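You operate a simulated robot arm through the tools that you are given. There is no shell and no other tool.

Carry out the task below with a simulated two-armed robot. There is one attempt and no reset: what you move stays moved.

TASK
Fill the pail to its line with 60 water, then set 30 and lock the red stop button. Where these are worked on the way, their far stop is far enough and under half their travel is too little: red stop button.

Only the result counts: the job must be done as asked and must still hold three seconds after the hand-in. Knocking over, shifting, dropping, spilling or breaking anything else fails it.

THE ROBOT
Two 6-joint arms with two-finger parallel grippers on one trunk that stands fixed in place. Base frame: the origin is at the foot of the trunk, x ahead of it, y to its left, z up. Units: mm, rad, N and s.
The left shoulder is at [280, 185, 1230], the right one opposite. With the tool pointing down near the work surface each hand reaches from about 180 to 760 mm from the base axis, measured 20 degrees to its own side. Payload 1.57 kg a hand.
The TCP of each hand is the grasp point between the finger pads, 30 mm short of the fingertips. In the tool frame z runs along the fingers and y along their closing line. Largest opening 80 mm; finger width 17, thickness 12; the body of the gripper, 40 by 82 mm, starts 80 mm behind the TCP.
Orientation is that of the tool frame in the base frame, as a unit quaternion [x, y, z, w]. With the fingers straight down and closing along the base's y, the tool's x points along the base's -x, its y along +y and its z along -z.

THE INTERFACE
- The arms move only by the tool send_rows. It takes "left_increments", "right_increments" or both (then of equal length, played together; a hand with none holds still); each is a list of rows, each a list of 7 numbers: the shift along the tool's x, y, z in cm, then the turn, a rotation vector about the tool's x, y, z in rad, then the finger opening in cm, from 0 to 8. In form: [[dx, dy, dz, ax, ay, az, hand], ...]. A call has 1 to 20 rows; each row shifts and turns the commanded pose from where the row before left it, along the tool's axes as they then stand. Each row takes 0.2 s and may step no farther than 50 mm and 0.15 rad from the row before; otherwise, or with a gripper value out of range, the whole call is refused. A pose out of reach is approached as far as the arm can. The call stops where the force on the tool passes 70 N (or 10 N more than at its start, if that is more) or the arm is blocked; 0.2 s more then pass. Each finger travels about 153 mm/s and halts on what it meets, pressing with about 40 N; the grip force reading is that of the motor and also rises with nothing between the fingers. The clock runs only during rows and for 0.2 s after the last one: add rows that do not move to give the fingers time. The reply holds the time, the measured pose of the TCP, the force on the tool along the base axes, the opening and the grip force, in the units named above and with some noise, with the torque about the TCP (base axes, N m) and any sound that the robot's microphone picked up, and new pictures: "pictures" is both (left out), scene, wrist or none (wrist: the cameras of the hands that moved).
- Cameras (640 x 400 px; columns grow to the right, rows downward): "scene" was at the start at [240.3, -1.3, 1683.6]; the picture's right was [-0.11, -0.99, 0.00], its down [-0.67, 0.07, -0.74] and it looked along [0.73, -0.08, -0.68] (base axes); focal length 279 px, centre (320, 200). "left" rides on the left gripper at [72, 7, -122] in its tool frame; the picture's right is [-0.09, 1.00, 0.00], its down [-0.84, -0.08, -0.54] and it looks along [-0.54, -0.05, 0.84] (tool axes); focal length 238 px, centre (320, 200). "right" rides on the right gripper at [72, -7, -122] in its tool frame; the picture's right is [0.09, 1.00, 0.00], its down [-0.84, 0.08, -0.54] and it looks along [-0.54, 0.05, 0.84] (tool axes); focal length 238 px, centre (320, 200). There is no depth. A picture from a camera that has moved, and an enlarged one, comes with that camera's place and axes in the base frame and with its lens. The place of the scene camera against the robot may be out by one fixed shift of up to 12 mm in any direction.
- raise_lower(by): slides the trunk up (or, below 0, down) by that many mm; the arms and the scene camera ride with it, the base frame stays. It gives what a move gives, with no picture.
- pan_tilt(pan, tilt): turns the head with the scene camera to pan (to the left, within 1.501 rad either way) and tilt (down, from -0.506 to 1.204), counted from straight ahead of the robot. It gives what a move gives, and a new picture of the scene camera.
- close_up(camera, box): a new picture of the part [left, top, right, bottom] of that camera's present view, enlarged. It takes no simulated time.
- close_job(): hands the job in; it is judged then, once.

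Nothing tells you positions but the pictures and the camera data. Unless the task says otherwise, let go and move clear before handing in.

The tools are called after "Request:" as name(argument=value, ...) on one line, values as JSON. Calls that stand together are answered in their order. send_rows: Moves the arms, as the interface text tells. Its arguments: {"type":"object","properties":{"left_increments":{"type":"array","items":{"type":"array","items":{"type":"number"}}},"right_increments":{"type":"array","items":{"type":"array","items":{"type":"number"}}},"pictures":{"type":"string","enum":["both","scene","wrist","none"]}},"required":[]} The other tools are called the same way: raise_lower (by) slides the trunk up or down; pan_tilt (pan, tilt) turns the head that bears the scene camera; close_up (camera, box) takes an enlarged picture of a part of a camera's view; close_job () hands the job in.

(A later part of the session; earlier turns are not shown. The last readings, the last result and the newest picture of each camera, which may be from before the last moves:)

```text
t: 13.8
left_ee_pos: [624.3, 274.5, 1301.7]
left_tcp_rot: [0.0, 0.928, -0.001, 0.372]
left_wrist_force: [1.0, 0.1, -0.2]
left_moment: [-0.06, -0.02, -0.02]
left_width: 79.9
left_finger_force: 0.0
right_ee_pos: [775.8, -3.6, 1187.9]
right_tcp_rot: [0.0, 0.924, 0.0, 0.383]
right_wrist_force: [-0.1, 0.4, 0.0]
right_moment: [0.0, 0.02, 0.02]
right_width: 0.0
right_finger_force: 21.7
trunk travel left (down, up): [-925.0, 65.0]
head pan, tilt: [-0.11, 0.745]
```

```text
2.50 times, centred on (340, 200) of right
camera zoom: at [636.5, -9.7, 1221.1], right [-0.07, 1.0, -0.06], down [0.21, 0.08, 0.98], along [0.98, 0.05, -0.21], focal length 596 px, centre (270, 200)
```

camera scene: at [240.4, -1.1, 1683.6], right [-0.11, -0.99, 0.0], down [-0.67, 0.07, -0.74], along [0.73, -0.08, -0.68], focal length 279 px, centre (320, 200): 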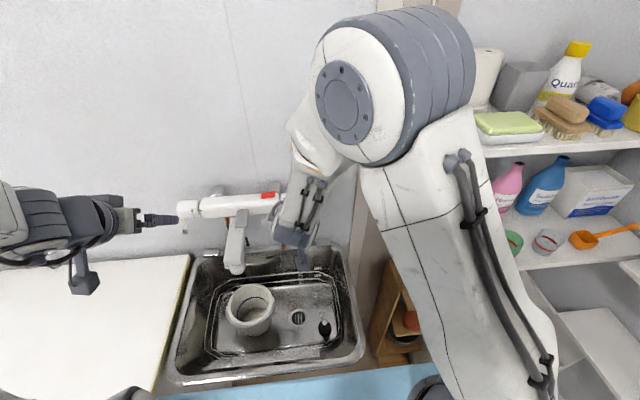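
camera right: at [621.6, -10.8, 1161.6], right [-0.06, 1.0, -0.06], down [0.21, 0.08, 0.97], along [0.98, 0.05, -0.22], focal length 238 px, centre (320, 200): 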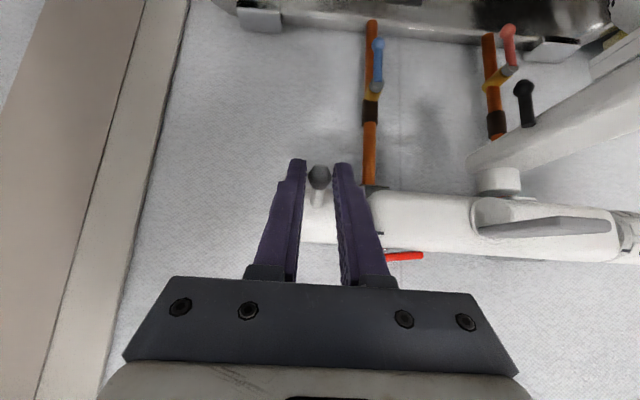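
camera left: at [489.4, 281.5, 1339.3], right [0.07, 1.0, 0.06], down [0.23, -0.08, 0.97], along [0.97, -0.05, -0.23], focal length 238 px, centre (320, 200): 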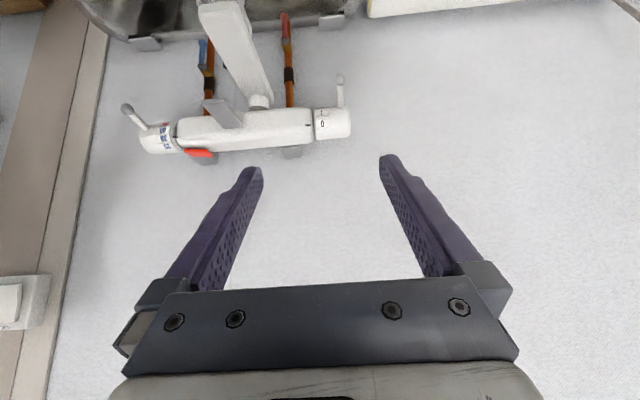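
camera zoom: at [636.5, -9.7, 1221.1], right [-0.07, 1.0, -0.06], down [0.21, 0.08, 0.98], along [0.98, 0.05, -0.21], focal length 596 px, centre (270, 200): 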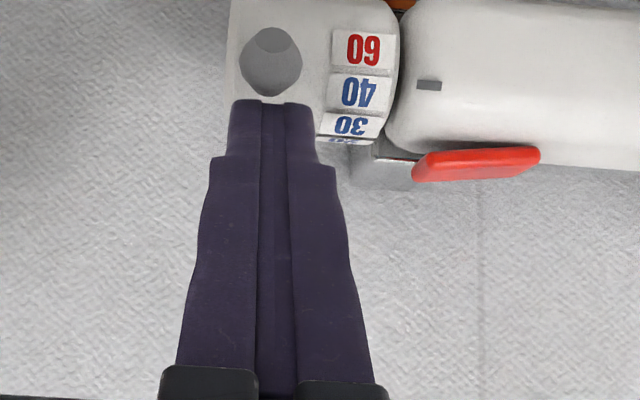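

The knob slipped out of the grip partway, between 40 and 60, and now sits near (778, -5, 1157). I'll back off, open, and regrip it deeper between the pads.

Request:
send_rows(right_increments=[[0, 0, -3.5, 0, 0, 0, 0], [2.04, 0, 0.71, 0, 0, 0, 5], [0, -0.1, 0, 0, 0, 0, 5], [0, 0, 2, 0, 0, 0, 5], [0, 0, 2, 0, 0, 0, 5], [0, 0, 0, 0, 0, 0, 2], [0, 0, 0, 0, 0, 0, 0], [0, 0, 0, 0, 0, 0, 0]], pictures="wrist")

Request:
close_up(camera="left", box=[90, 60, 250, 170])

```text
t: 15.6
left_ee_pos: [625.5, 274.4, 1300.4]
left_tcp_rot: [0.0, 0.928, -0.001, 0.372]
left_wrist_force: [-0.4, -0.3, -0.2]
left_moment: [-0.01, 0.0, 0.01]
left_width: 80.0
left_finger_force: 0.0
right_ee_pos: [768.4, -5.7, 1162.5]
right_tcp_rot: [0.0, 0.924, 0.0, 0.382]
right_wrist_force: [0.5, 3.0, 0.6]
right_moment: [0.03, -0.08, 0.04]
right_width: 17.6
right_finger_force: 32.4
trunk travel left (down, up): [-925.0, 65.0]
head pan, tilt: [-0.11, 0.745]
camera right: at [629.0, -11.3, 1197.1], right [-0.07, 1.0, -0.07], down [0.21, 0.08, 0.97], along [0.98, 0.05, -0.21], focal length 238 px, centre (320, 200)
```

right: 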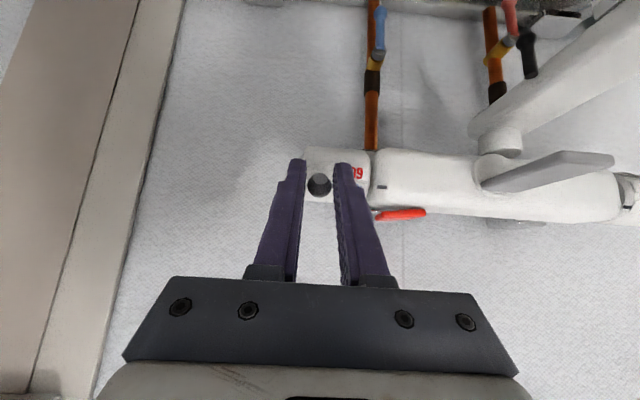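

```text
3.64 times, centred on (170, 115) of left
camera zoom: at [489.4, 281.4, 1339.3], right [0.07, 1.0, 0.06], down [0.23, -0.07, 0.97], along [0.97, -0.05, -0.23], focal length 867 px, centre (866, 509)
```

zoom: 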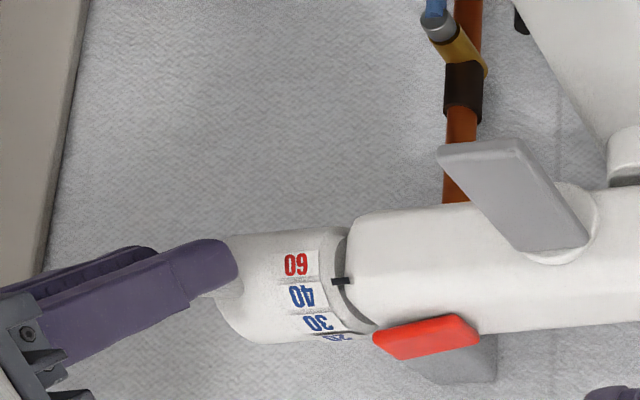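

The knob is gripped again, deeper this time. I'll keep swinging up in smaller steps.

Request:
send_rows(right_increments=[[-0.52, 0, -0.14, 0, 0, 0, 0], [-0.52, 0, -0.14, 0, 0, 0, 0], [0, 0, 0, 0, 0, 0, 0]], pictures="none")

Request:
close_up(camera="left", box=[90, 60, 250, 170])

Request:
close_up(camera="right", box=[220, 120, 460, 280])

```text
t: 16.4
left_ee_pos: [624.7, 274.3, 1301.0]
left_tcp_rot: [0.001, 0.928, -0.003, 0.372]
left_wrist_force: [-0.4, -0.2, -0.9]
left_moment: [0.02, -0.01, -0.03]
left_width: 80.0
left_finger_force: 0.1
right_ee_pos: [771.4, -4.7, 1170.2]
right_tcp_rot: [-0.001, 0.925, 0.001, 0.38]
right_wrist_force: [-7.8, 5.4, -11.9]
right_moment: [0.06, 1.04, 0.05]
right_width: 17.9
right_finger_force: 32.5
trunk travel left (down, up): [-925.0, 65.0]
head pan, tilt: [-0.11, 0.745]
```

```text
3.64 times, centred on (170, 115) of left
camera zoom: at [489.5, 281.6, 1339.1], right [0.07, 1.0, 0.06], down [0.23, -0.07, 0.97], along [0.97, -0.05, -0.23], focal length 867 px, centre (866, 509)
```

zoom: 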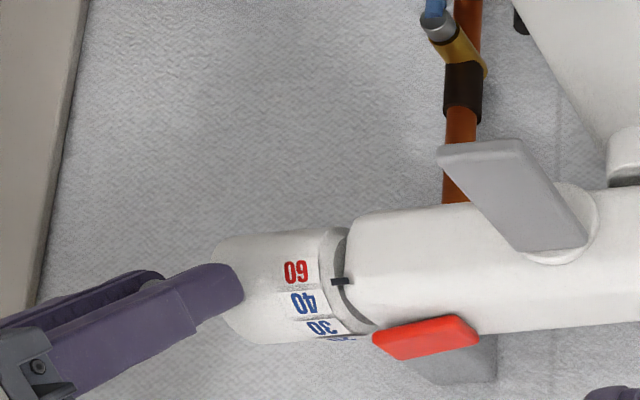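

```text
2.50 times, centred on (340, 200) of right
camera zoom: at [633.6, -11.5, 1206.0], right [-0.07, 1.0, -0.06], down [0.22, 0.08, 0.97], along [0.97, 0.05, -0.22], focal length 596 px, centre (270, 200)
```

zoom: 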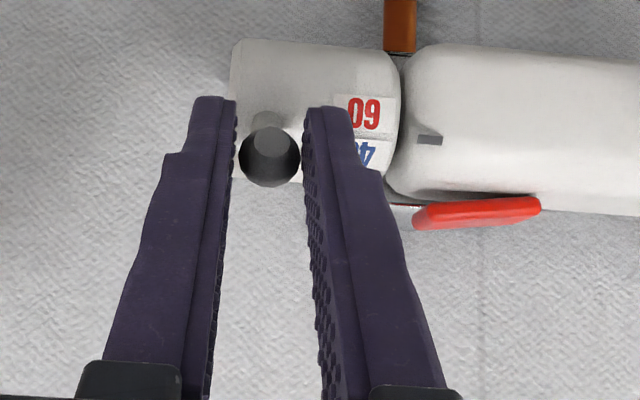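

The dial is about midway between 40 and 60 and the grip is holding. I'll continue along the arc.

Request:
send_rows(right_increments=[[-0.53, 0, -0.06, 0, 0, 0, 0], [-0.53, 0, -0.04, 0, 0, 0, 0], [0, 0, 0, 0, 0, 0, 0]], pictures="none")

Request:
close_up(camera="left", box=[90, 60, 250, 170])

Request:
close_up(camera="right", box=[220, 120, 460, 280])

```text
t: 17.2
left_ee_pos: [625.8, 273.5, 1300.2]
left_tcp_rot: [0.001, 0.928, -0.003, 0.373]
left_wrist_force: [0.6, 0.1, -0.1]
left_moment: [0.02, 0.01, 0.06]
left_width: 80.1
left_finger_force: 0.0
right_ee_pos: [779.6, -4.2, 1180.7]
right_tcp_rot: [0.0, 0.925, 0.001, 0.38]
right_wrist_force: [-10.3, 7.3, -10.0]
right_moment: [0.05, 1.06, 0.08]
right_width: 17.6
right_finger_force: 32.5
trunk travel left (down, up): [-925.0, 65.0]
head pan, tilt: [-0.11, 0.745]
```

```text
3.64 times, centred on (170, 115) of left
camera zoom: at [489.4, 281.6, 1339.3], right [0.07, 1.0, 0.06], down [0.23, -0.07, 0.97], along [0.97, -0.05, -0.23], focal length 867 px, centre (866, 509)
```

zoom: 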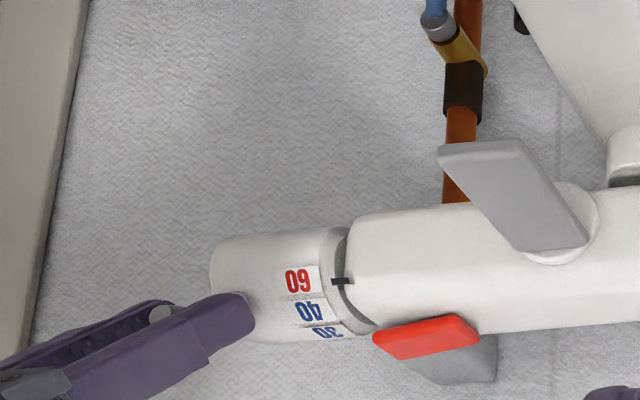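

```text
2.50 times, centred on (340, 200) of right
camera zoom: at [640.8, -11.5, 1215.3], right [-0.07, 1.0, -0.06], down [0.21, 0.08, 0.97], along [0.97, 0.05, -0.22], focal length 596 px, centre (270, 200)
```

zoom: 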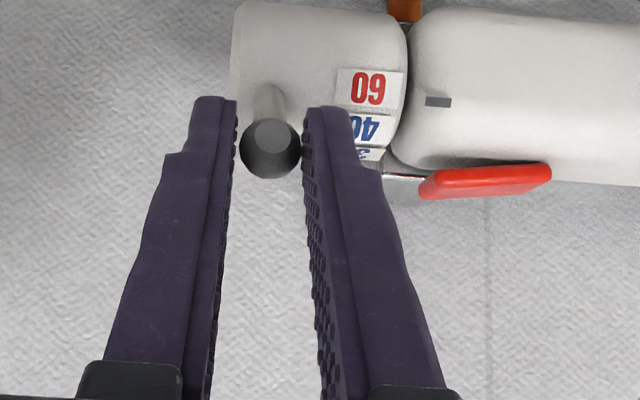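

60 is almost at the pointer, about 10° short. I'll take one more step up.

Request:
send_rows(right_increments=[[-0.53, 0, 0.04, 0, 0, 0, 0], [-0.53, 0, 0.06, 0, 0, 0, 0], [0, 0, 0, 0, 0, 0, 0]], pictures="none")

Request:
close_up(camera="left", box=[130, 90, 230, 160])

Request:
close_up(camera="right", box=[220, 120, 460, 280])

```text
t: 18.0
left_ee_pos: [623.6, 273.3, 1301.7]
left_tcp_rot: [0.001, 0.928, -0.001, 0.372]
left_wrist_force: [-0.3, 0.2, 0.6]
left_moment: [-0.02, 0.01, -0.02]
left_width: 80.1
left_finger_force: 0.1
right_ee_pos: [786.4, -6.1, 1186.0]
right_tcp_rot: [-0.001, 0.925, 0.001, 0.379]
right_wrist_force: [-20.2, 4.4, -4.5]
right_moment: [0.04, 0.91, 0.02]
right_width: 17.4
right_finger_force: 32.1
trunk travel left (down, up): [-925.0, 65.0]
head pan, tilt: [-0.11, 0.745]
```

```text
5.71 times, centred on (180, 125) of left
camera zoom: at [488.5, 281.5, 1339.6], right [0.07, 1.0, 0.06], down [0.23, -0.07, 0.97], along [0.97, -0.05, -0.23], focal length 1362 px, centre (1120, 629)
```

zoom: 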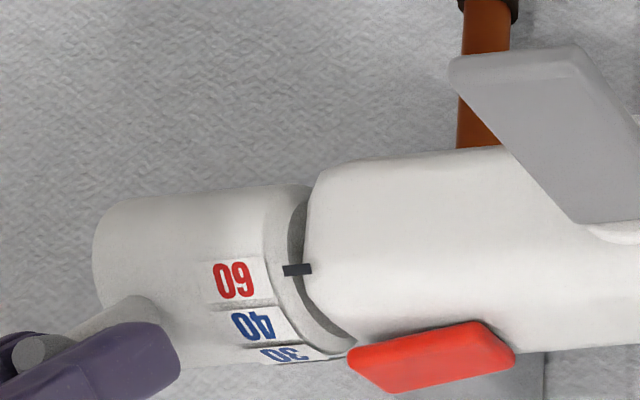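

```text
2.50 times, centred on (340, 200) of right
camera zoom: at [647.7, -11.5, 1221.4], right [-0.07, 1.0, -0.06], down [0.21, 0.08, 0.97], along [0.97, 0.05, -0.22], focal length 596 px, centre (270, 200)
```

zoom: 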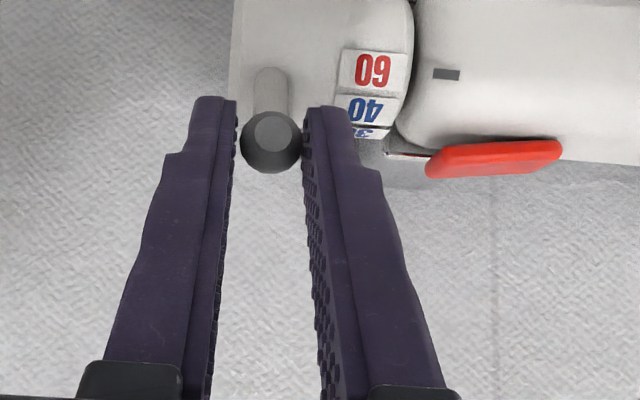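

60 is now aligned with the pointer. I'll let go gently and back off to check that it stays.

Request:
send_rows(right_increments=[[0, 0, 0, 0, 0, 0, 4], [0, 0, 0, 0, 0, 0, 6], [0, 0, -3, 0, 0, 0, 6], [0, 0, -4, 0, 0, 0, 6], [0, 0, -3, 0, 0, 0, 6], [0, 0, 0, 0, 0, 0, 6]], pictures="both")

Request:
close_up(camera="left", box=[130, 90, 230, 160])

Request:
close_up(camera="right", box=[260, 80, 460, 210])

Request:
close_up(camera="scene", box=[160, 170, 320, 270])

```text
t: 19.4
left_ee_pos: [624.5, 273.4, 1300.0]
left_tcp_rot: [0.001, 0.928, -0.002, 0.372]
left_wrist_force: [0.3, -0.3, -0.2]
left_moment: [-0.01, 0.01, 0.0]
left_width: 79.6
left_finger_force: 0.1
right_ee_pos: [717.2, -4.7, 1257.1]
right_tcp_rot: [0.0, 0.924, 0.0, 0.382]
right_wrist_force: [-0.5, 0.3, -0.6]
right_moment: [0.0, -0.03, 0.02]
right_width: 59.9
right_finger_force: 0.0
trunk travel left (down, up): [-925.0, 65.0]
head pan, tilt: [-0.11, 0.745]
camera scene: at [240.2, -1.3, 1683.6], right [-0.11, -0.99, 0.0], down [-0.67, 0.07, -0.74], along [0.73, -0.08, -0.68], focal length 279 px, centre (320, 200)
camera right: at [578.5, -11.4, 1292.4], right [-0.07, 1.0, -0.07], down [0.21, 0.08, 0.97], along [0.98, 0.05, -0.22], focal length 238 px, centre (320, 200)
```

scene: 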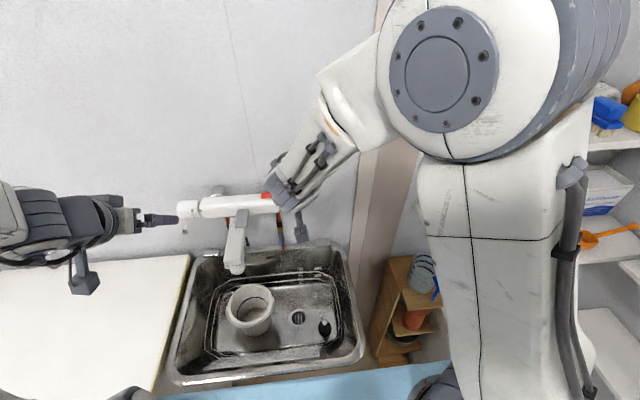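
right: 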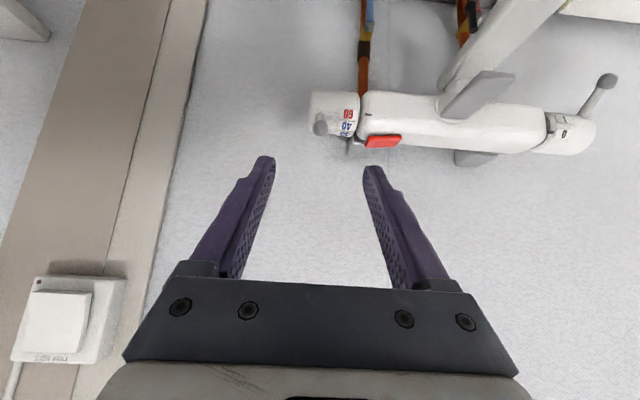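

```text
5.71 times, centred on (180, 125) of left
camera zoom: at [489.4, 281.2, 1339.4], right [0.07, 1.0, 0.06], down [0.23, -0.08, 0.97], along [0.97, -0.05, -0.23], focal length 1362 px, centre (1120, 629)
```

zoom: 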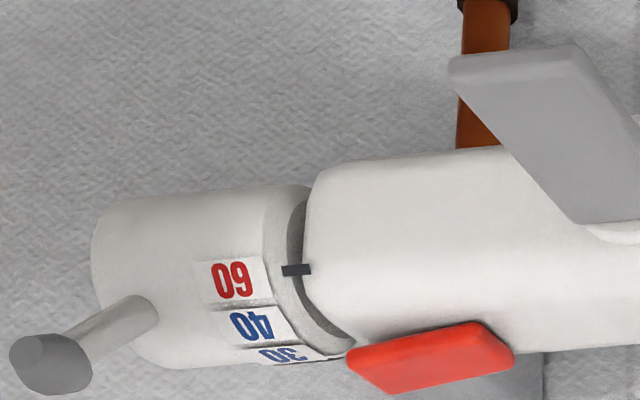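

```text
3.08 times, centred on (360, 145) of right
camera zoom: at [578.5, -11.4, 1292.4], right [-0.07, 1.0, -0.07], down [0.21, 0.08, 0.97], along [0.98, 0.05, -0.22], focal length 733 px, centre (197, 369)
```

zoom: 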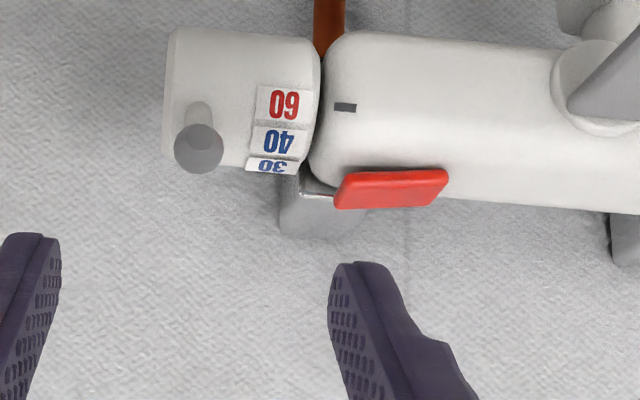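

```text
4.00 times, centred on (240, 220) of scene
camera zoom: at [240.2, -1.3, 1683.6], right [-0.11, -0.99, 0.0], down [-0.67, 0.07, -0.74], along [0.73, -0.08, -0.68], focal length 1117 px, centre (640, 120)
```

zoom: 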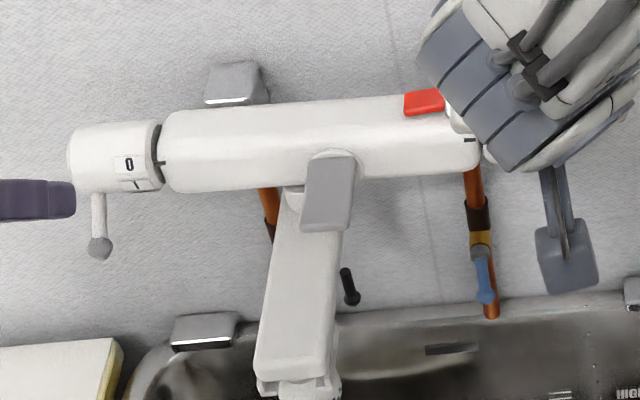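

The dial holds at 60. Now I'll send the left hand toward the flow handle's knob near (786, 306, 1091), stopping at a standoff.

Request:
send_rows(left_increments=[[0.54, 0.66, 3.55, 0, 0, 0, 6], [0.54, 0.66, 3.55, 0, 0, 0, 6], [0.54, 0.66, 3.55, 0, 0, 0, 6], [0.54, 0.66, 3.55, 0, 0, 0, 6], [0.54, 0.66, 3.55, 0, 0, 0, 6], [0, 0, 0, 0, 0, 0, 6]])

Request:
close_up(camera="left", box=[220, 60, 420, 220])

```text
t: 20.8
left_ee_pos: [729.3, 306.0, 1154.0]
left_tcp_rot: [0.0, 0.925, 0.0, 0.38]
left_wrist_force: [0.4, -0.2, -0.4]
left_moment: [0.0, -0.02, 0.03]
left_width: 59.9
left_finger_force: 0.1
right_ee_pos: [718.2, -4.2, 1257.4]
right_tcp_rot: [0.0, 0.924, 0.0, 0.381]
right_wrist_force: [-0.9, -0.6, 0.4]
right_moment: [-0.01, 0.02, -0.02]
right_width: 60.1
right_finger_force: 0.1
trunk travel left (down, up): [-925.0, 65.0]
head pan, tilt: [-0.11, 0.745]
camera scene: at [240.7, -1.1, 1683.5], right [-0.11, -0.99, 0.0], down [-0.67, 0.07, -0.74], along [0.73, -0.08, -0.68], focal length 279 px, centre (320, 200)
camera left: at [593.4, 313.1, 1189.6], right [0.07, 1.0, 0.07], down [0.21, -0.08, 0.97], along [0.97, -0.05, -0.22], focal length 238 px, centre (320, 200)
```

scene: 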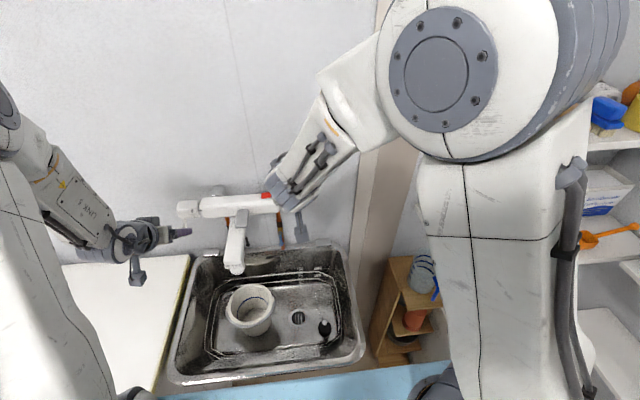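
left: 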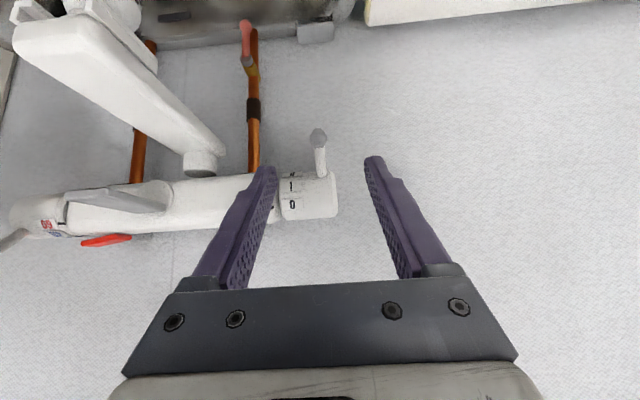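

```text
2.50 times, centred on (320, 140) of left
camera zoom: at [593.4, 313.1, 1189.6], right [0.07, 1.0, 0.07], down [0.21, -0.08, 0.97], along [0.97, -0.05, -0.22], focal length 596 px, centre (320, 350)
```

zoom: 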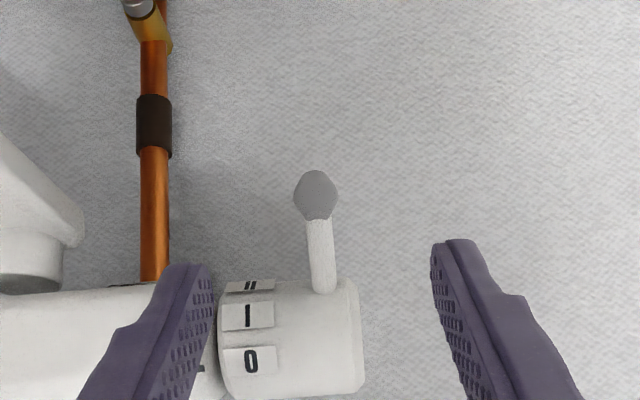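

The knob is confirmed at (786, 305, 1090) with labels 0, I, II. I'll move in and grip it.

Request:
send_rows(left_increments=[[0.16, -0.02, 2.45, 0, 0, 0, 6], [0.16, -0.02, 2.45, 0, 0, 0, 6], [0.16, -0.02, 2.45, 0, 0, 0, 6], [0, 0, 0, 0, 0, 0, 3], [0, 0, 0, 0, 0, 0, 0], [0, 0, 0, 0, 0, 0, 0]])

Request:
close_up(camera="scene", box=[160, 170, 320, 270])

```text
t: 22.2
left_ee_pos: [779.6, 305.1, 1098.3]
left_tcp_rot: [0.0, 0.925, 0.0, 0.38]
left_wrist_force: [0.3, -1.1, 1.1]
left_moment: [-0.01, -0.1, 0.0]
left_width: 17.6
left_finger_force: 31.8
right_ee_pos: [718.7, -4.1, 1257.4]
right_tcp_rot: [0.0, 0.924, 0.0, 0.382]
right_wrist_force: [-1.3, 0.1, 1.0]
right_moment: [-0.05, 0.03, 0.0]
right_width: 59.8
right_finger_force: 0.0
trunk travel left (down, up): [-925.0, 65.0]
head pan, tilt: [-0.11, 0.745]
camera scene: at [240.3, -1.2, 1683.6], right [-0.11, -0.99, 0.0], down [-0.67, 0.07, -0.74], along [0.73, -0.08, -0.68], focal length 279 px, centre (320, 200)
camera left: at [643.0, 311.9, 1135.0], right [0.07, 1.0, 0.06], down [0.21, -0.08, 0.97], along [0.97, -0.05, -0.22], focal length 238 px, centre (320, 200)
```

scene: 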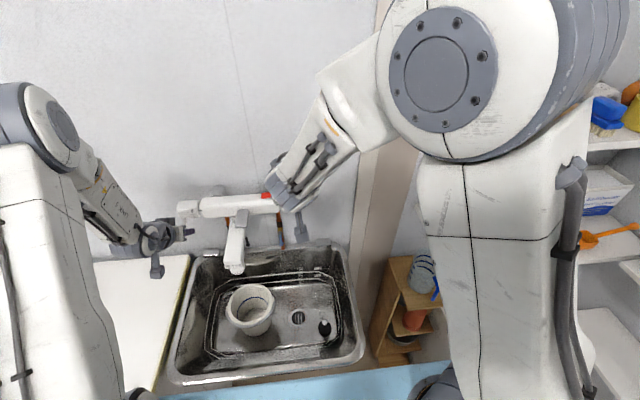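
left: 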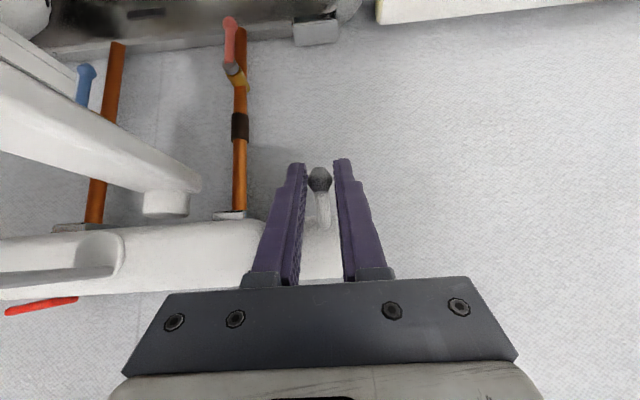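

```text
4.00 times, centred on (240, 220) of scene
camera zoom: at [240.3, -1.2, 1683.6], right [-0.11, -0.99, 0.0], down [-0.67, 0.07, -0.74], along [0.73, -0.08, -0.68], focal length 1117 px, centre (640, 120)
```

zoom: 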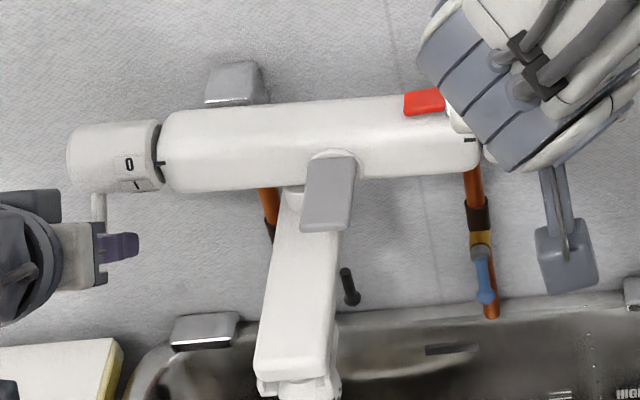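

The flow knob is gripped with hardly any side load. I'll open it a little and watch where water goes.

Request:
send_rows(left_increments=[[-0.1, 0, -0.59, 0, 0, 0, 0], [-0.1, 0, -0.59, 0, 0, 0, 0], [0, 0, 0, 0, 0, 0, 0]], pictures="none")

Request:
close_up(camera="scene", box=[170, 190, 330, 350])

Request:
close_up(camera="left", box=[0, 0, 360, 220])

```text
t: 23.0
left_ee_pos: [771.7, 305.2, 1108.6]
left_tcp_rot: [0.001, 0.925, 0.0, 0.379]
left_wrist_force: [8.2, -5.4, -11.2]
left_moment: [-0.03, 0.86, -0.07]
left_width: 17.6
left_finger_force: 33.1
right_ee_pos: [718.3, -5.0, 1257.0]
right_tcp_rot: [-0.001, 0.925, 0.0, 0.381]
right_wrist_force: [-0.8, 0.6, 0.6]
right_moment: [-0.02, -0.03, -0.05]
right_width: 59.7
right_finger_force: 0.0
trunk travel left (down, up): [-925.0, 65.0]
head pan, tilt: [-0.11, 0.745]
```

```text
2.50 times, centred on (250, 270) of scene
camera zoom: at [241.6, -1.4, 1683.3], right [-0.11, -0.99, 0.0], down [-0.67, 0.08, -0.73], along [0.73, -0.08, -0.68], focal length 698 px, centre (495, 25)
```

zoom: 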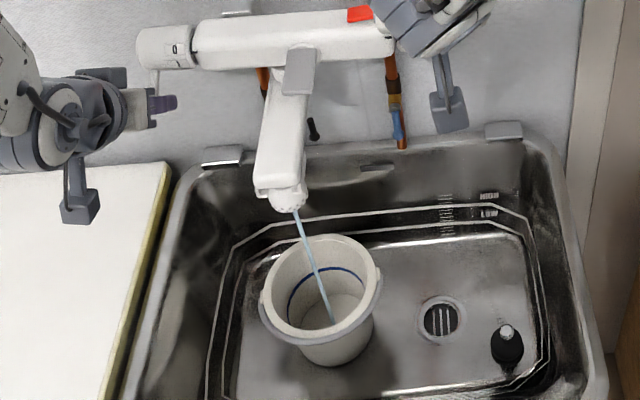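

```text
1.78 times, centred on (180, 110) of left
camera zoom: at [636.0, 312.2, 1144.6], right [0.07, 1.0, 0.06], down [0.22, -0.08, 0.97], along [0.97, -0.05, -0.22], focal length 424 px, centre (569, 360)
```

zoom: 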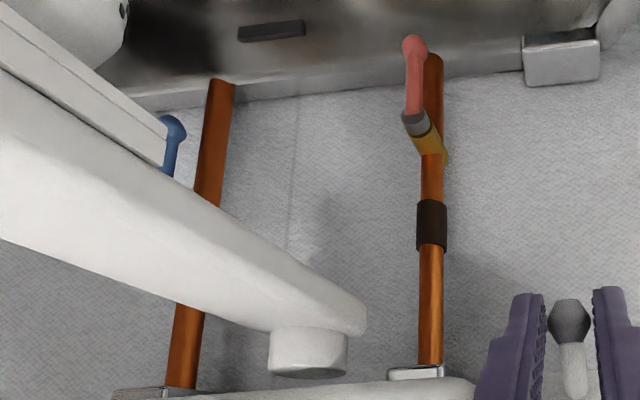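

A thin stream now falls inside the pail. I'll hold this opening and watch the level rise.

Request:
send_rows(left_increments=[[0, 0, 0, 0, 0, 0, 0], [0, 0, 0, 0, 0, 0, 0], [0, 0, 0, 0, 0, 0, 0], [0, 0, 0, 0, 0, 0, 0], [0, 0, 0, 0, 0, 0, 0], [0, 0, 0, 0, 0, 0, 0], [0, 0, 0, 0, 0, 0, 0], [0, 0, 0, 0, 0, 0, 0], [0, 0, 0, 0, 0, 0, 0], [0, 0, 0, 0, 0, 0, 0]], pictures="none")

Request:
close_up(camera="scene", box=[215, 270, 295, 350])

Request:
close_up(camera="scene", box=[160, 190, 260, 252])

```text
t: 25.2
left_ee_pos: [772.3, 305.0, 1108.1]
left_tcp_rot: [0.0, 0.926, 0.0, 0.379]
left_wrist_force: [0.9, -11.6, -14.8]
left_moment: [-0.15, 0.95, -0.16]
left_width: 17.5
left_finger_force: 32.4
right_ee_pos: [717.5, -6.5, 1256.4]
right_tcp_rot: [0.0, 0.925, 0.0, 0.381]
right_wrist_force: [-0.3, -0.4, -0.4]
right_moment: [-0.02, 0.03, 0.01]
right_width: 59.8
right_finger_force: 0.1
trunk travel left (down, up): [-925.0, 65.0]
head pan, tilt: [-0.11, 0.745]
```

```text
5.00 times, centred on (255, 310) of scene
camera zoom: at [241.3, -1.8, 1683.4], right [-0.11, -0.99, 0.0], down [-0.67, 0.08, -0.73], along [0.73, -0.08, -0.68], focal length 1396 px, centre (645, -350)
```

zoom: 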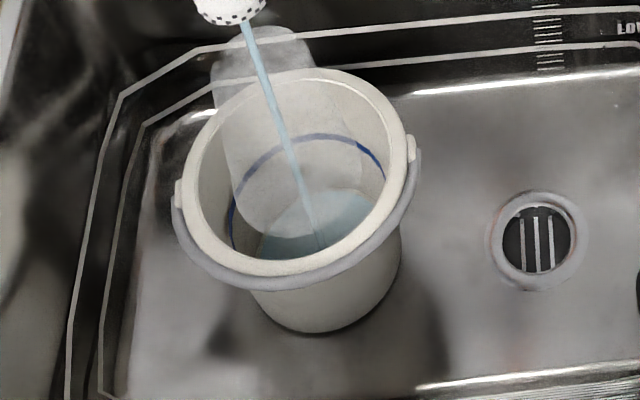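

```text
6.40 times, centred on (210, 221) of scene
camera zoom: at [241.3, -1.8, 1683.4], right [-0.11, -0.99, 0.0], down [-0.67, 0.08, -0.73], along [0.73, -0.08, -0.68], focal length 1787 px, centre (1024, 66)
```

zoom: 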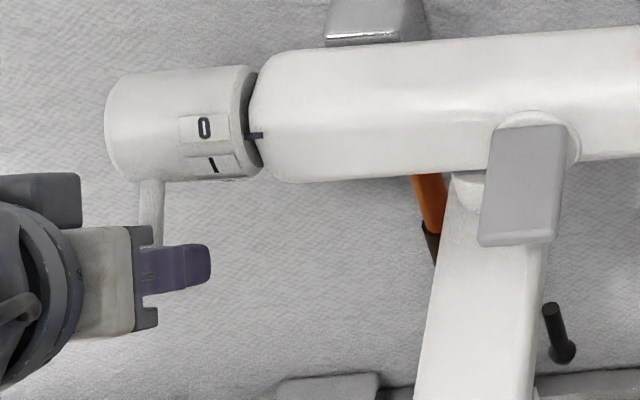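

Steam shows the water is hot, and some water already covers the bottom. I'll keep holding and check the level.

Request:
send_rows(left_increments=[[0, 0, 0, 0, 0, 0, 0], [0, 0, 0, 0, 0, 0, 0], [0, 0, 0, 0, 0, 0, 0], [0, 0, 0, 0, 0, 0, 0], [0, 0, 0, 0, 0, 0, 0], [0, 0, 0, 0, 0, 0, 0], [0, 0, 0, 0, 0, 0, 0], [0, 0, 0, 0, 0, 0, 0], [0, 0, 0, 0, 0, 0, 0], [0, 0, 0, 0, 0, 0, 0]], pictures="none")

Request:
close_up(camera="scene", box=[215, 270, 295, 350])

```text
t: 27.4
left_ee_pos: [770.7, 305.5, 1108.8]
left_tcp_rot: [0.0, 0.925, 0.0, 0.379]
left_wrist_force: [-3.0, -11.8, -14.3]
left_moment: [-0.13, 0.87, -0.1]
left_width: 17.6
left_finger_force: 32.3
right_ee_pos: [718.1, -6.8, 1257.2]
right_tcp_rot: [0.001, 0.924, -0.001, 0.382]
right_wrist_force: [-0.3, 0.2, -1.1]
right_moment: [-0.03, -0.02, -0.01]
right_width: 60.2
right_finger_force: 0.1
trunk travel left (down, up): [-925.0, 65.0]
head pan, tilt: [-0.11, 0.745]
```

```text
5.00 times, centred on (255, 310) of scene
camera zoom: at [241.0, -2.0, 1683.4], right [-0.11, -0.99, 0.0], down [-0.67, 0.08, -0.73], along [0.73, -0.08, -0.68], focal length 1396 px, centre (645, -350)
```

zoom: 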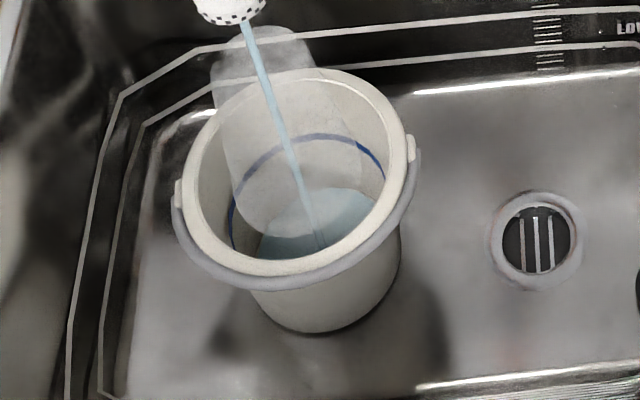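

The level is rising slowly at this opening. I'll open further toward I and watch where the stream lands.

Request:
send_rows(left_increments=[[-0.2, -0.1, -0.56, 0, 0, 0, 0], [-0.21, 0, -0.57, 0, 0, 0, 0], [0, 0, 0, 0, 0, 0, 0]], pictures="none")

Request:
close_up(camera="scene", box=[160, 190, 320, 350])

Request:
close_up(camera="scene", box=[215, 270, 295, 350])

```text
t: 28.2
left_ee_pos: [766.5, 304.6, 1120.6]
left_tcp_rot: [0.0, 0.925, 0.0, 0.379]
left_wrist_force: [1.8, -10.0, -12.8]
left_moment: [-0.16, 0.91, -0.07]
left_width: 17.7
left_finger_force: 32.1
right_ee_pos: [717.9, -6.9, 1256.9]
right_tcp_rot: [0.0, 0.924, 0.0, 0.382]
right_wrist_force: [0.9, -1.1, -1.1]
right_moment: [0.01, -0.03, 0.0]
right_width: 60.0
right_finger_force: 0.1
trunk travel left (down, up): [-925.0, 65.0]
head pan, tilt: [-0.11, 0.745]
```

```text
2.50 times, centred on (240, 270) of scene
camera zoom: at [241.2, -1.9, 1683.5], right [-0.11, -0.99, 0.0], down [-0.67, 0.07, -0.73], along [0.73, -0.08, -0.68], focal length 698 px, centre (520, 25)
```

zoom: 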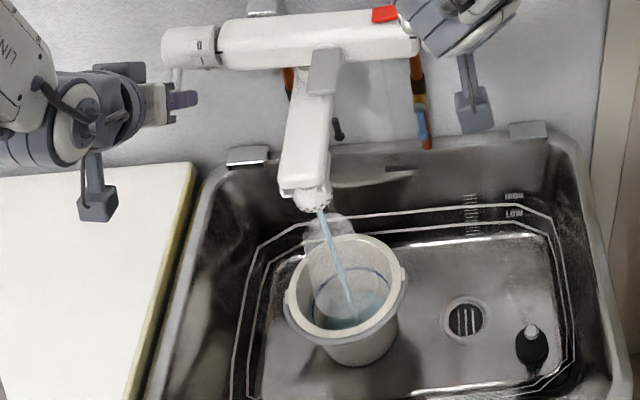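

```text
5.00 times, centred on (255, 310) of scene
camera zoom: at [241.2, -1.9, 1683.5], right [-0.11, -0.99, 0.0], down [-0.67, 0.07, -0.73], along [0.73, -0.08, -0.68], focal length 1396 px, centre (645, -350)
```

zoom: 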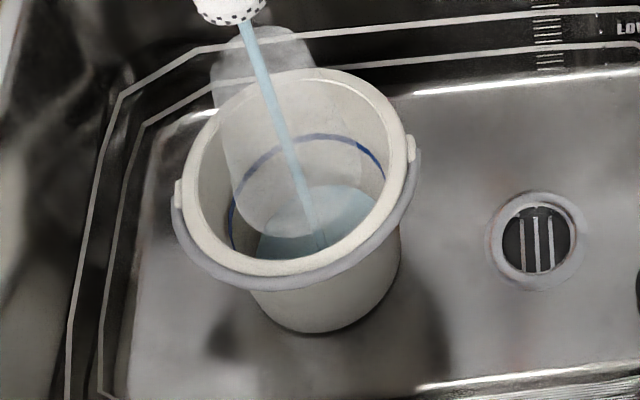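

The stream still lands in the same spot inside the pail. I'll open to I and let it fill for a couple of seconds.

Request:
send_rows(left_increments=[[-0.34, -0.1, -0.55, 0, 0, 0, 0], [-0.34, 0, -0.55, 0, 0, 0, 0], [0, 0, 0, 0, 0, 0, 0], [0, 0, 0, 0, 0, 0, 0], [0, 0, 0, 0, 0, 0, 0], [0, 0, 0, 0, 0, 0, 0], [0, 0, 0, 0, 0, 0, 0], [0, 0, 0, 0, 0, 0, 0], [0, 0, 0, 0, 0, 0, 0]], pictures="none")

Request:
close_up(camera="scene", box=[160, 190, 260, 252])

Request:
close_up(camera="scene", box=[215, 270, 295, 350])

```text
t: 30.2
left_ee_pos: [764.9, 305.2, 1133.0]
left_tcp_rot: [-0.002, 0.925, 0.001, 0.38]
left_wrist_force: [-0.4, 9.5, -6.8]
left_moment: [0.18, 0.5, 0.11]
left_width: 17.6
left_finger_force: 32.4
right_ee_pos: [718.5, -4.3, 1256.5]
right_tcp_rot: [-0.001, 0.925, 0.0, 0.381]
right_wrist_force: [0.8, 0.7, -0.3]
right_moment: [0.0, 0.03, -0.01]
right_width: 59.7
right_finger_force: 0.1
trunk travel left (down, up): [-925.0, 65.0]
head pan, tilt: [-0.11, 0.745]
```

```text
6.40 times, centred on (210, 221) of scene
camera zoom: at [240.8, -0.5, 1683.5], right [-0.11, -0.99, 0.0], down [-0.67, 0.07, -0.74], along [0.73, -0.08, -0.68], focal length 1787 px, centre (1024, 66)
```

zoom: 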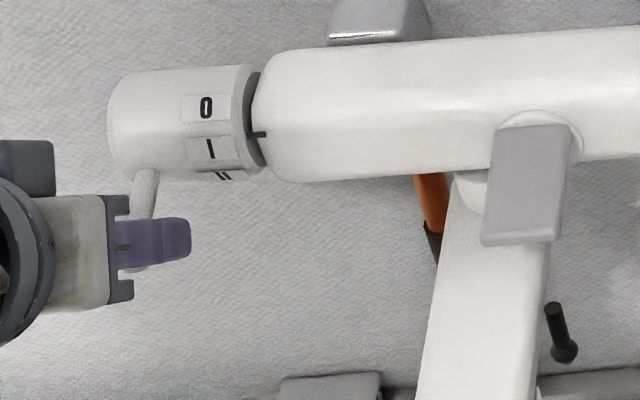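

```text
5.00 times, centred on (255, 310) of scene
camera zoom: at [240.8, -0.5, 1683.5], right [-0.11, -0.99, 0.0], down [-0.67, 0.07, -0.74], along [0.73, -0.08, -0.68], focal length 1396 px, centre (645, -350)
```

zoom: 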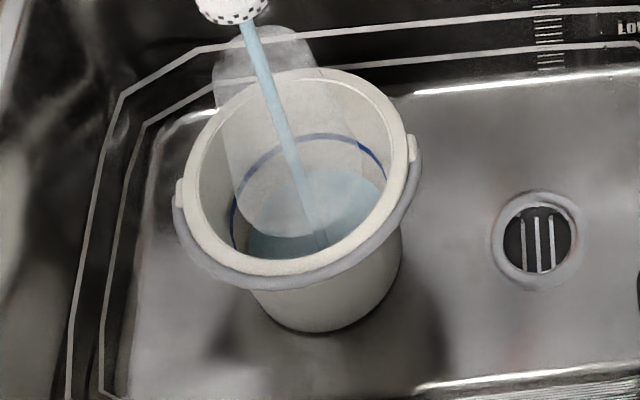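

The handle is at nearly I, and the level is about a third of the way to the line. I'll wait about two more seconds and check.

Request:
send_rows(left_increments=[[0, 0.05, 0, 0, 0, 0, 0], [0, 0, 0, 0, 0, 0, 0], [0, 0, 0, 0, 0, 0, 0], [0, 0, 0, 0, 0, 0, 0], [0, 0, 0, 0, 0, 0, 0], [0, 0, 0, 0, 0, 0, 0], [0, 0, 0, 0, 0, 0, 0], [0, 0, 0, 0, 0, 0, 0], [0, 0, 0, 0, 0, 0, 0]], pictures="none")

Request:
close_up(camera="scene", box=[215, 270, 295, 350])

```text
t: 32.2
left_ee_pos: [763.7, 304.8, 1132.8]
left_tcp_rot: [-0.001, 0.925, 0.001, 0.38]
left_wrist_force: [4.9, 8.3, -4.3]
left_moment: [0.14, 0.3, 0.08]
left_width: 17.5
left_finger_force: 32.2
right_ee_pos: [718.1, -4.7, 1256.7]
right_tcp_rot: [0.0, 0.925, 0.001, 0.381]
right_wrist_force: [-0.2, -0.6, 0.6]
right_moment: [0.01, 0.03, 0.02]
right_width: 60.2
right_finger_force: 0.1
trunk travel left (down, up): [-925.0, 65.0]
head pan, tilt: [-0.11, 0.745]
```

```text
5.00 times, centred on (255, 310) of scene
camera zoom: at [241.0, -0.7, 1683.5], right [-0.11, -0.99, 0.0], down [-0.67, 0.07, -0.73], along [0.73, -0.08, -0.68], focal length 1396 px, centre (645, -350)
```

zoom: 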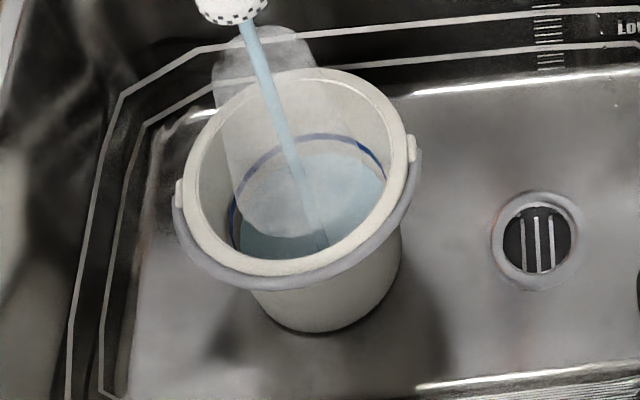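

The level is about 17 px below the line at a rate of roughly 8 px per second. I'll wait one more second, then throttle down.

Request:
send_rows(left_increments=[[0, 0, 0, 0, 0, 0, 0], [0, 0, 0, 0, 0, 0, 0], [0, 0, 0, 0, 0, 0, 0]], pictures="none")

Request:
close_up(camera="scene", box=[225, 275, 285, 325])

```text
t: 33.0
left_ee_pos: [763.2, 305.9, 1133.6]
left_tcp_rot: [0.0, 0.925, 0.0, 0.381]
left_wrist_force: [5.3, 6.9, -2.5]
left_moment: [0.14, 0.23, 0.07]
left_width: 17.6
left_finger_force: 32.0
right_ee_pos: [719.3, -4.2, 1258.7]
right_tcp_rot: [0.0, 0.924, 0.0, 0.381]
right_wrist_force: [0.0, 0.1, 0.7]
right_moment: [-0.02, -0.02, -0.01]
right_width: 60.1
right_finger_force: 0.2
trunk travel left (down, up): [-925.0, 65.0]
head pan, tilt: [-0.11, 0.745]
```

```text
8.00 times, centred on (255, 300) of scene
camera zoom: at [240.9, -0.8, 1683.5], right [-0.11, -0.99, 0.0], down [-0.67, 0.07, -0.73], along [0.73, -0.08, -0.68], focal length 2234 px, centre (840, -600)
```

zoom: 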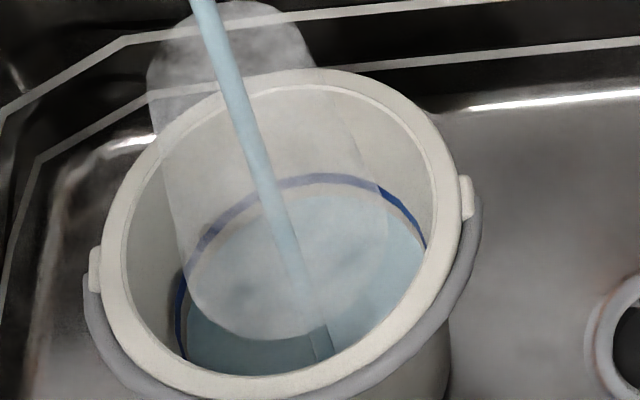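

The water is just under the line now. I'll throttle down part way to slow the filling.

Request:
send_rows(left_increments=[[0.34, 0.05, 0.55, 0, 0, 0, 0], [0.34, 0.05, 0.55, 0, 0, 0, 0]], pictures="none")

Request:
close_up(camera="scene", box=[225, 275, 285, 325])

Request:
close_up(camera="scene", box=[160, 190, 260, 252])

```text
t: 33.6
left_ee_pos: [767.1, 305.1, 1123.0]
left_tcp_rot: [0.0, 0.924, 0.0, 0.383]
left_wrist_force: [-3.3, 2.4, 13.5]
left_moment: [0.01, -0.95, 0.02]
left_width: 17.9
left_finger_force: 32.4
right_ee_pos: [717.7, -5.5, 1258.0]
right_tcp_rot: [0.0, 0.924, -0.001, 0.382]
right_wrist_force: [-0.2, -0.2, 0.2]
right_moment: [0.02, 0.01, 0.02]
right_width: 59.9
right_finger_force: 0.0
trunk travel left (down, up): [-925.0, 65.0]
head pan, tilt: [-0.11, 0.745]
```

```text
8.00 times, centred on (255, 300) of scene
camera zoom: at [239.3, -1.5, 1683.9], right [-0.11, -0.99, 0.0], down [-0.67, 0.07, -0.74], along [0.73, -0.08, -0.68], focal length 2234 px, centre (840, -600)
```

zoom: 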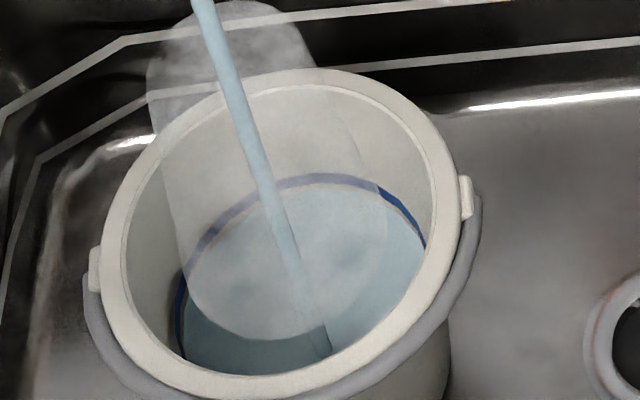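

```text
6.40 times, centred on (210, 221) of scene
camera zoom: at [239.3, -1.5, 1683.9], right [-0.11, -0.99, 0.0], down [-0.67, 0.07, -0.74], along [0.73, -0.08, -0.68], focal length 1787 px, centre (1024, 66)
```

zoom: 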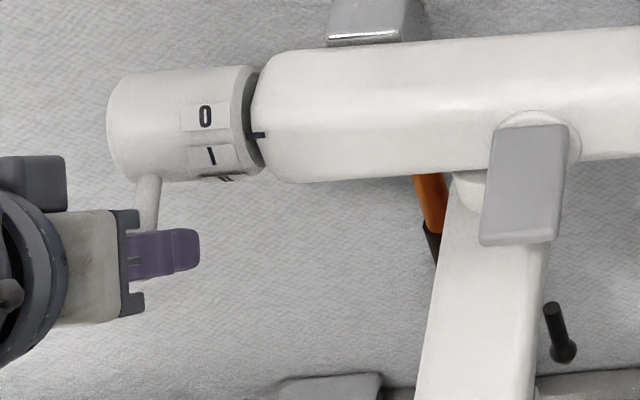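

The water edge has reached the lower edge of the line. I'll throttle further and check.

Request:
send_rows(left_increments=[[0.21, 0.05, 0.57, 0, 0, 0, 0], [0.2, 0.05, 0.56, 0, 0, 0, 0]], pictures="none")

Request:
close_up(camera="scene", box=[235, 280, 280, 315])

Request:
close_up(camera="scene", box=[160, 190, 260, 252])

```text
t: 34.2
left_ee_pos: [772.3, 305.5, 1110.6]
left_tcp_rot: [0.002, 0.925, 0.0, 0.381]
left_wrist_force: [0.2, -5.1, 13.3]
left_moment: [-0.05, -0.88, -0.09]
left_width: 17.7
left_finger_force: 32.2
right_ee_pos: [717.5, -6.1, 1257.6]
right_tcp_rot: [0.0, 0.924, 0.0, 0.381]
right_wrist_force: [0.0, -0.1, 0.7]
right_moment: [0.01, 0.04, 0.01]
right_width: 59.8
right_finger_force: 0.0
trunk travel left (down, up): [-925.0, 65.0]
head pan, tilt: [-0.11, 0.745]
```

```text
11.43 times, centred on (258, 298) of scene
camera zoom: at [239.5, -2.1, 1683.7], right [-0.11, -0.99, 0.0], down [-0.67, 0.08, -0.74], along [0.73, -0.08, -0.68], focal length 3192 px, centre (1034, -914)
```

zoom: 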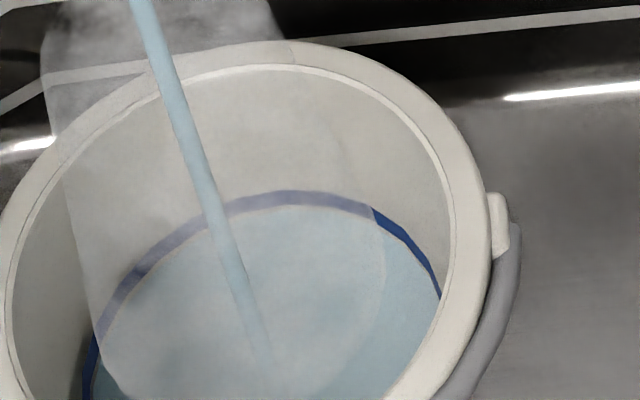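

```text
6.40 times, centred on (210, 221) of scene
camera zoom: at [239.5, -2.1, 1683.7], right [-0.11, -0.99, 0.0], down [-0.67, 0.08, -0.74], along [0.73, -0.08, -0.68], focal length 1787 px, centre (1024, 66)
```

zoom: 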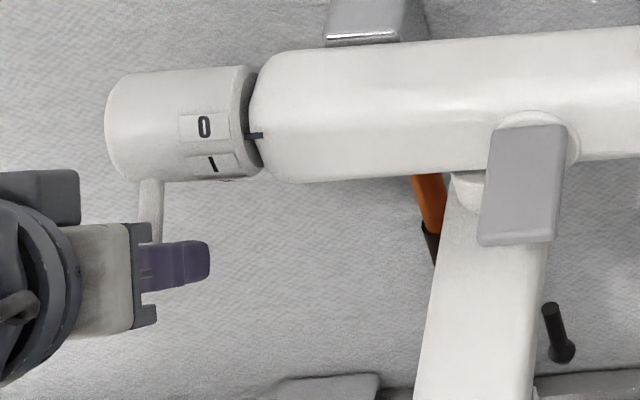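

The surface is touching the line's lower edge with a small flow running. I'll wait a second so it reaches the middle of the line.

Request:
send_rows(left_increments=[[0, 0, 0, 0, 0, 0, 0], [0, 0, 0, 0, 0, 0, 0], [0, 0, 0, 0, 0, 0, 0]], pictures="none")

Request:
close_up(camera="scene", box=[235, 280, 280, 315])

```text
t: 35.0
left_ee_pos: [771.4, 303.9, 1109.7]
left_tcp_rot: [0.002, 0.925, 0.0, 0.381]
left_wrist_force: [2.8, -10.0, 12.4]
left_moment: [-0.12, -0.75, -0.13]
left_width: 17.6
left_finger_force: 33.2
right_ee_pos: [718.7, -7.1, 1257.6]
right_tcp_rot: [0.001, 0.924, 0.0, 0.382]
right_wrist_force: [0.5, 0.5, 0.2]
right_moment: [-0.01, -0.01, 0.0]
right_width: 60.1
right_finger_force: 0.1
trunk travel left (down, up): [-925.0, 65.0]
head pan, tilt: [-0.11, 0.745]
```

```text
11.43 times, centred on (258, 298) of scene
camera zoom: at [239.8, -2.5, 1683.6], right [-0.11, -0.99, 0.0], down [-0.67, 0.08, -0.74], along [0.73, -0.08, -0.68], focal length 3192 px, centre (1034, -914)
```

zoom: 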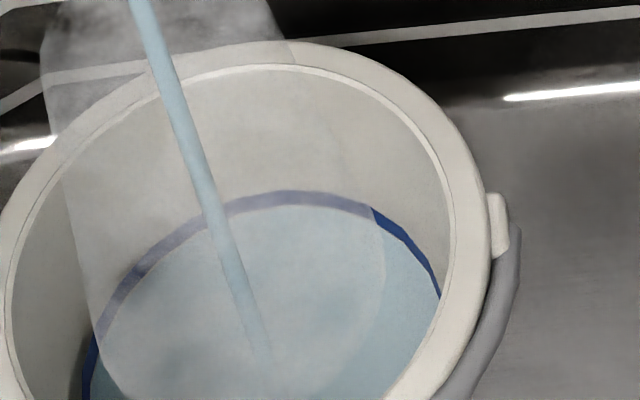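

The level has hardly moved in that time. I'll wait a little more.

Request:
send_rows(left_increments=[[0, 0, 0, 0, 0, 0, 0], [0, 0, 0, 0, 0, 0, 0], [0, 0, 0, 0, 0, 0, 0], [0, 0, 0, 0, 0, 0, 0]], pictures="none")

Request:
close_up(camera="scene", box=[235, 280, 280, 315])

```text
t: 36.0
left_ee_pos: [771.8, 304.4, 1110.5]
left_tcp_rot: [0.0, 0.925, 0.0, 0.38]
left_wrist_force: [3.0, -13.8, 9.7]
left_moment: [-0.17, -0.57, -0.16]
left_width: 17.7
left_finger_force: 32.3
right_ee_pos: [718.5, -6.5, 1257.8]
right_tcp_rot: [0.001, 0.924, 0.0, 0.382]
right_wrist_force: [0.3, -0.5, -0.6]
right_moment: [0.01, -0.01, 0.0]
right_width: 59.9
right_finger_force: 0.0
trunk travel left (down, up): [-925.0, 65.0]
head pan, tilt: [-0.11, 0.745]
```

```text
11.43 times, centred on (258, 298) of scene
camera zoom: at [240.0, -2.7, 1683.6], right [-0.11, -0.99, 0.0], down [-0.67, 0.08, -0.74], along [0.73, -0.08, -0.68], focal length 3192 px, centre (1034, -914)
```

zoom: 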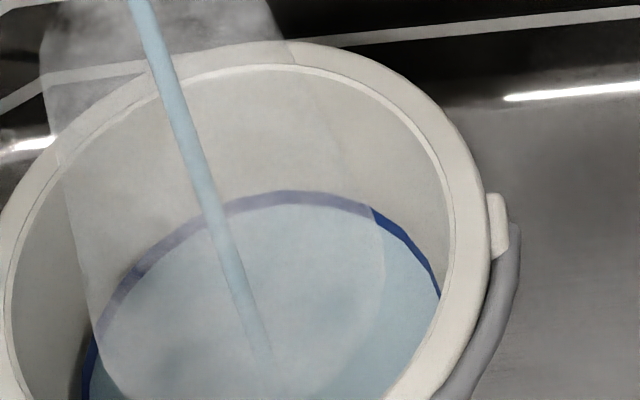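

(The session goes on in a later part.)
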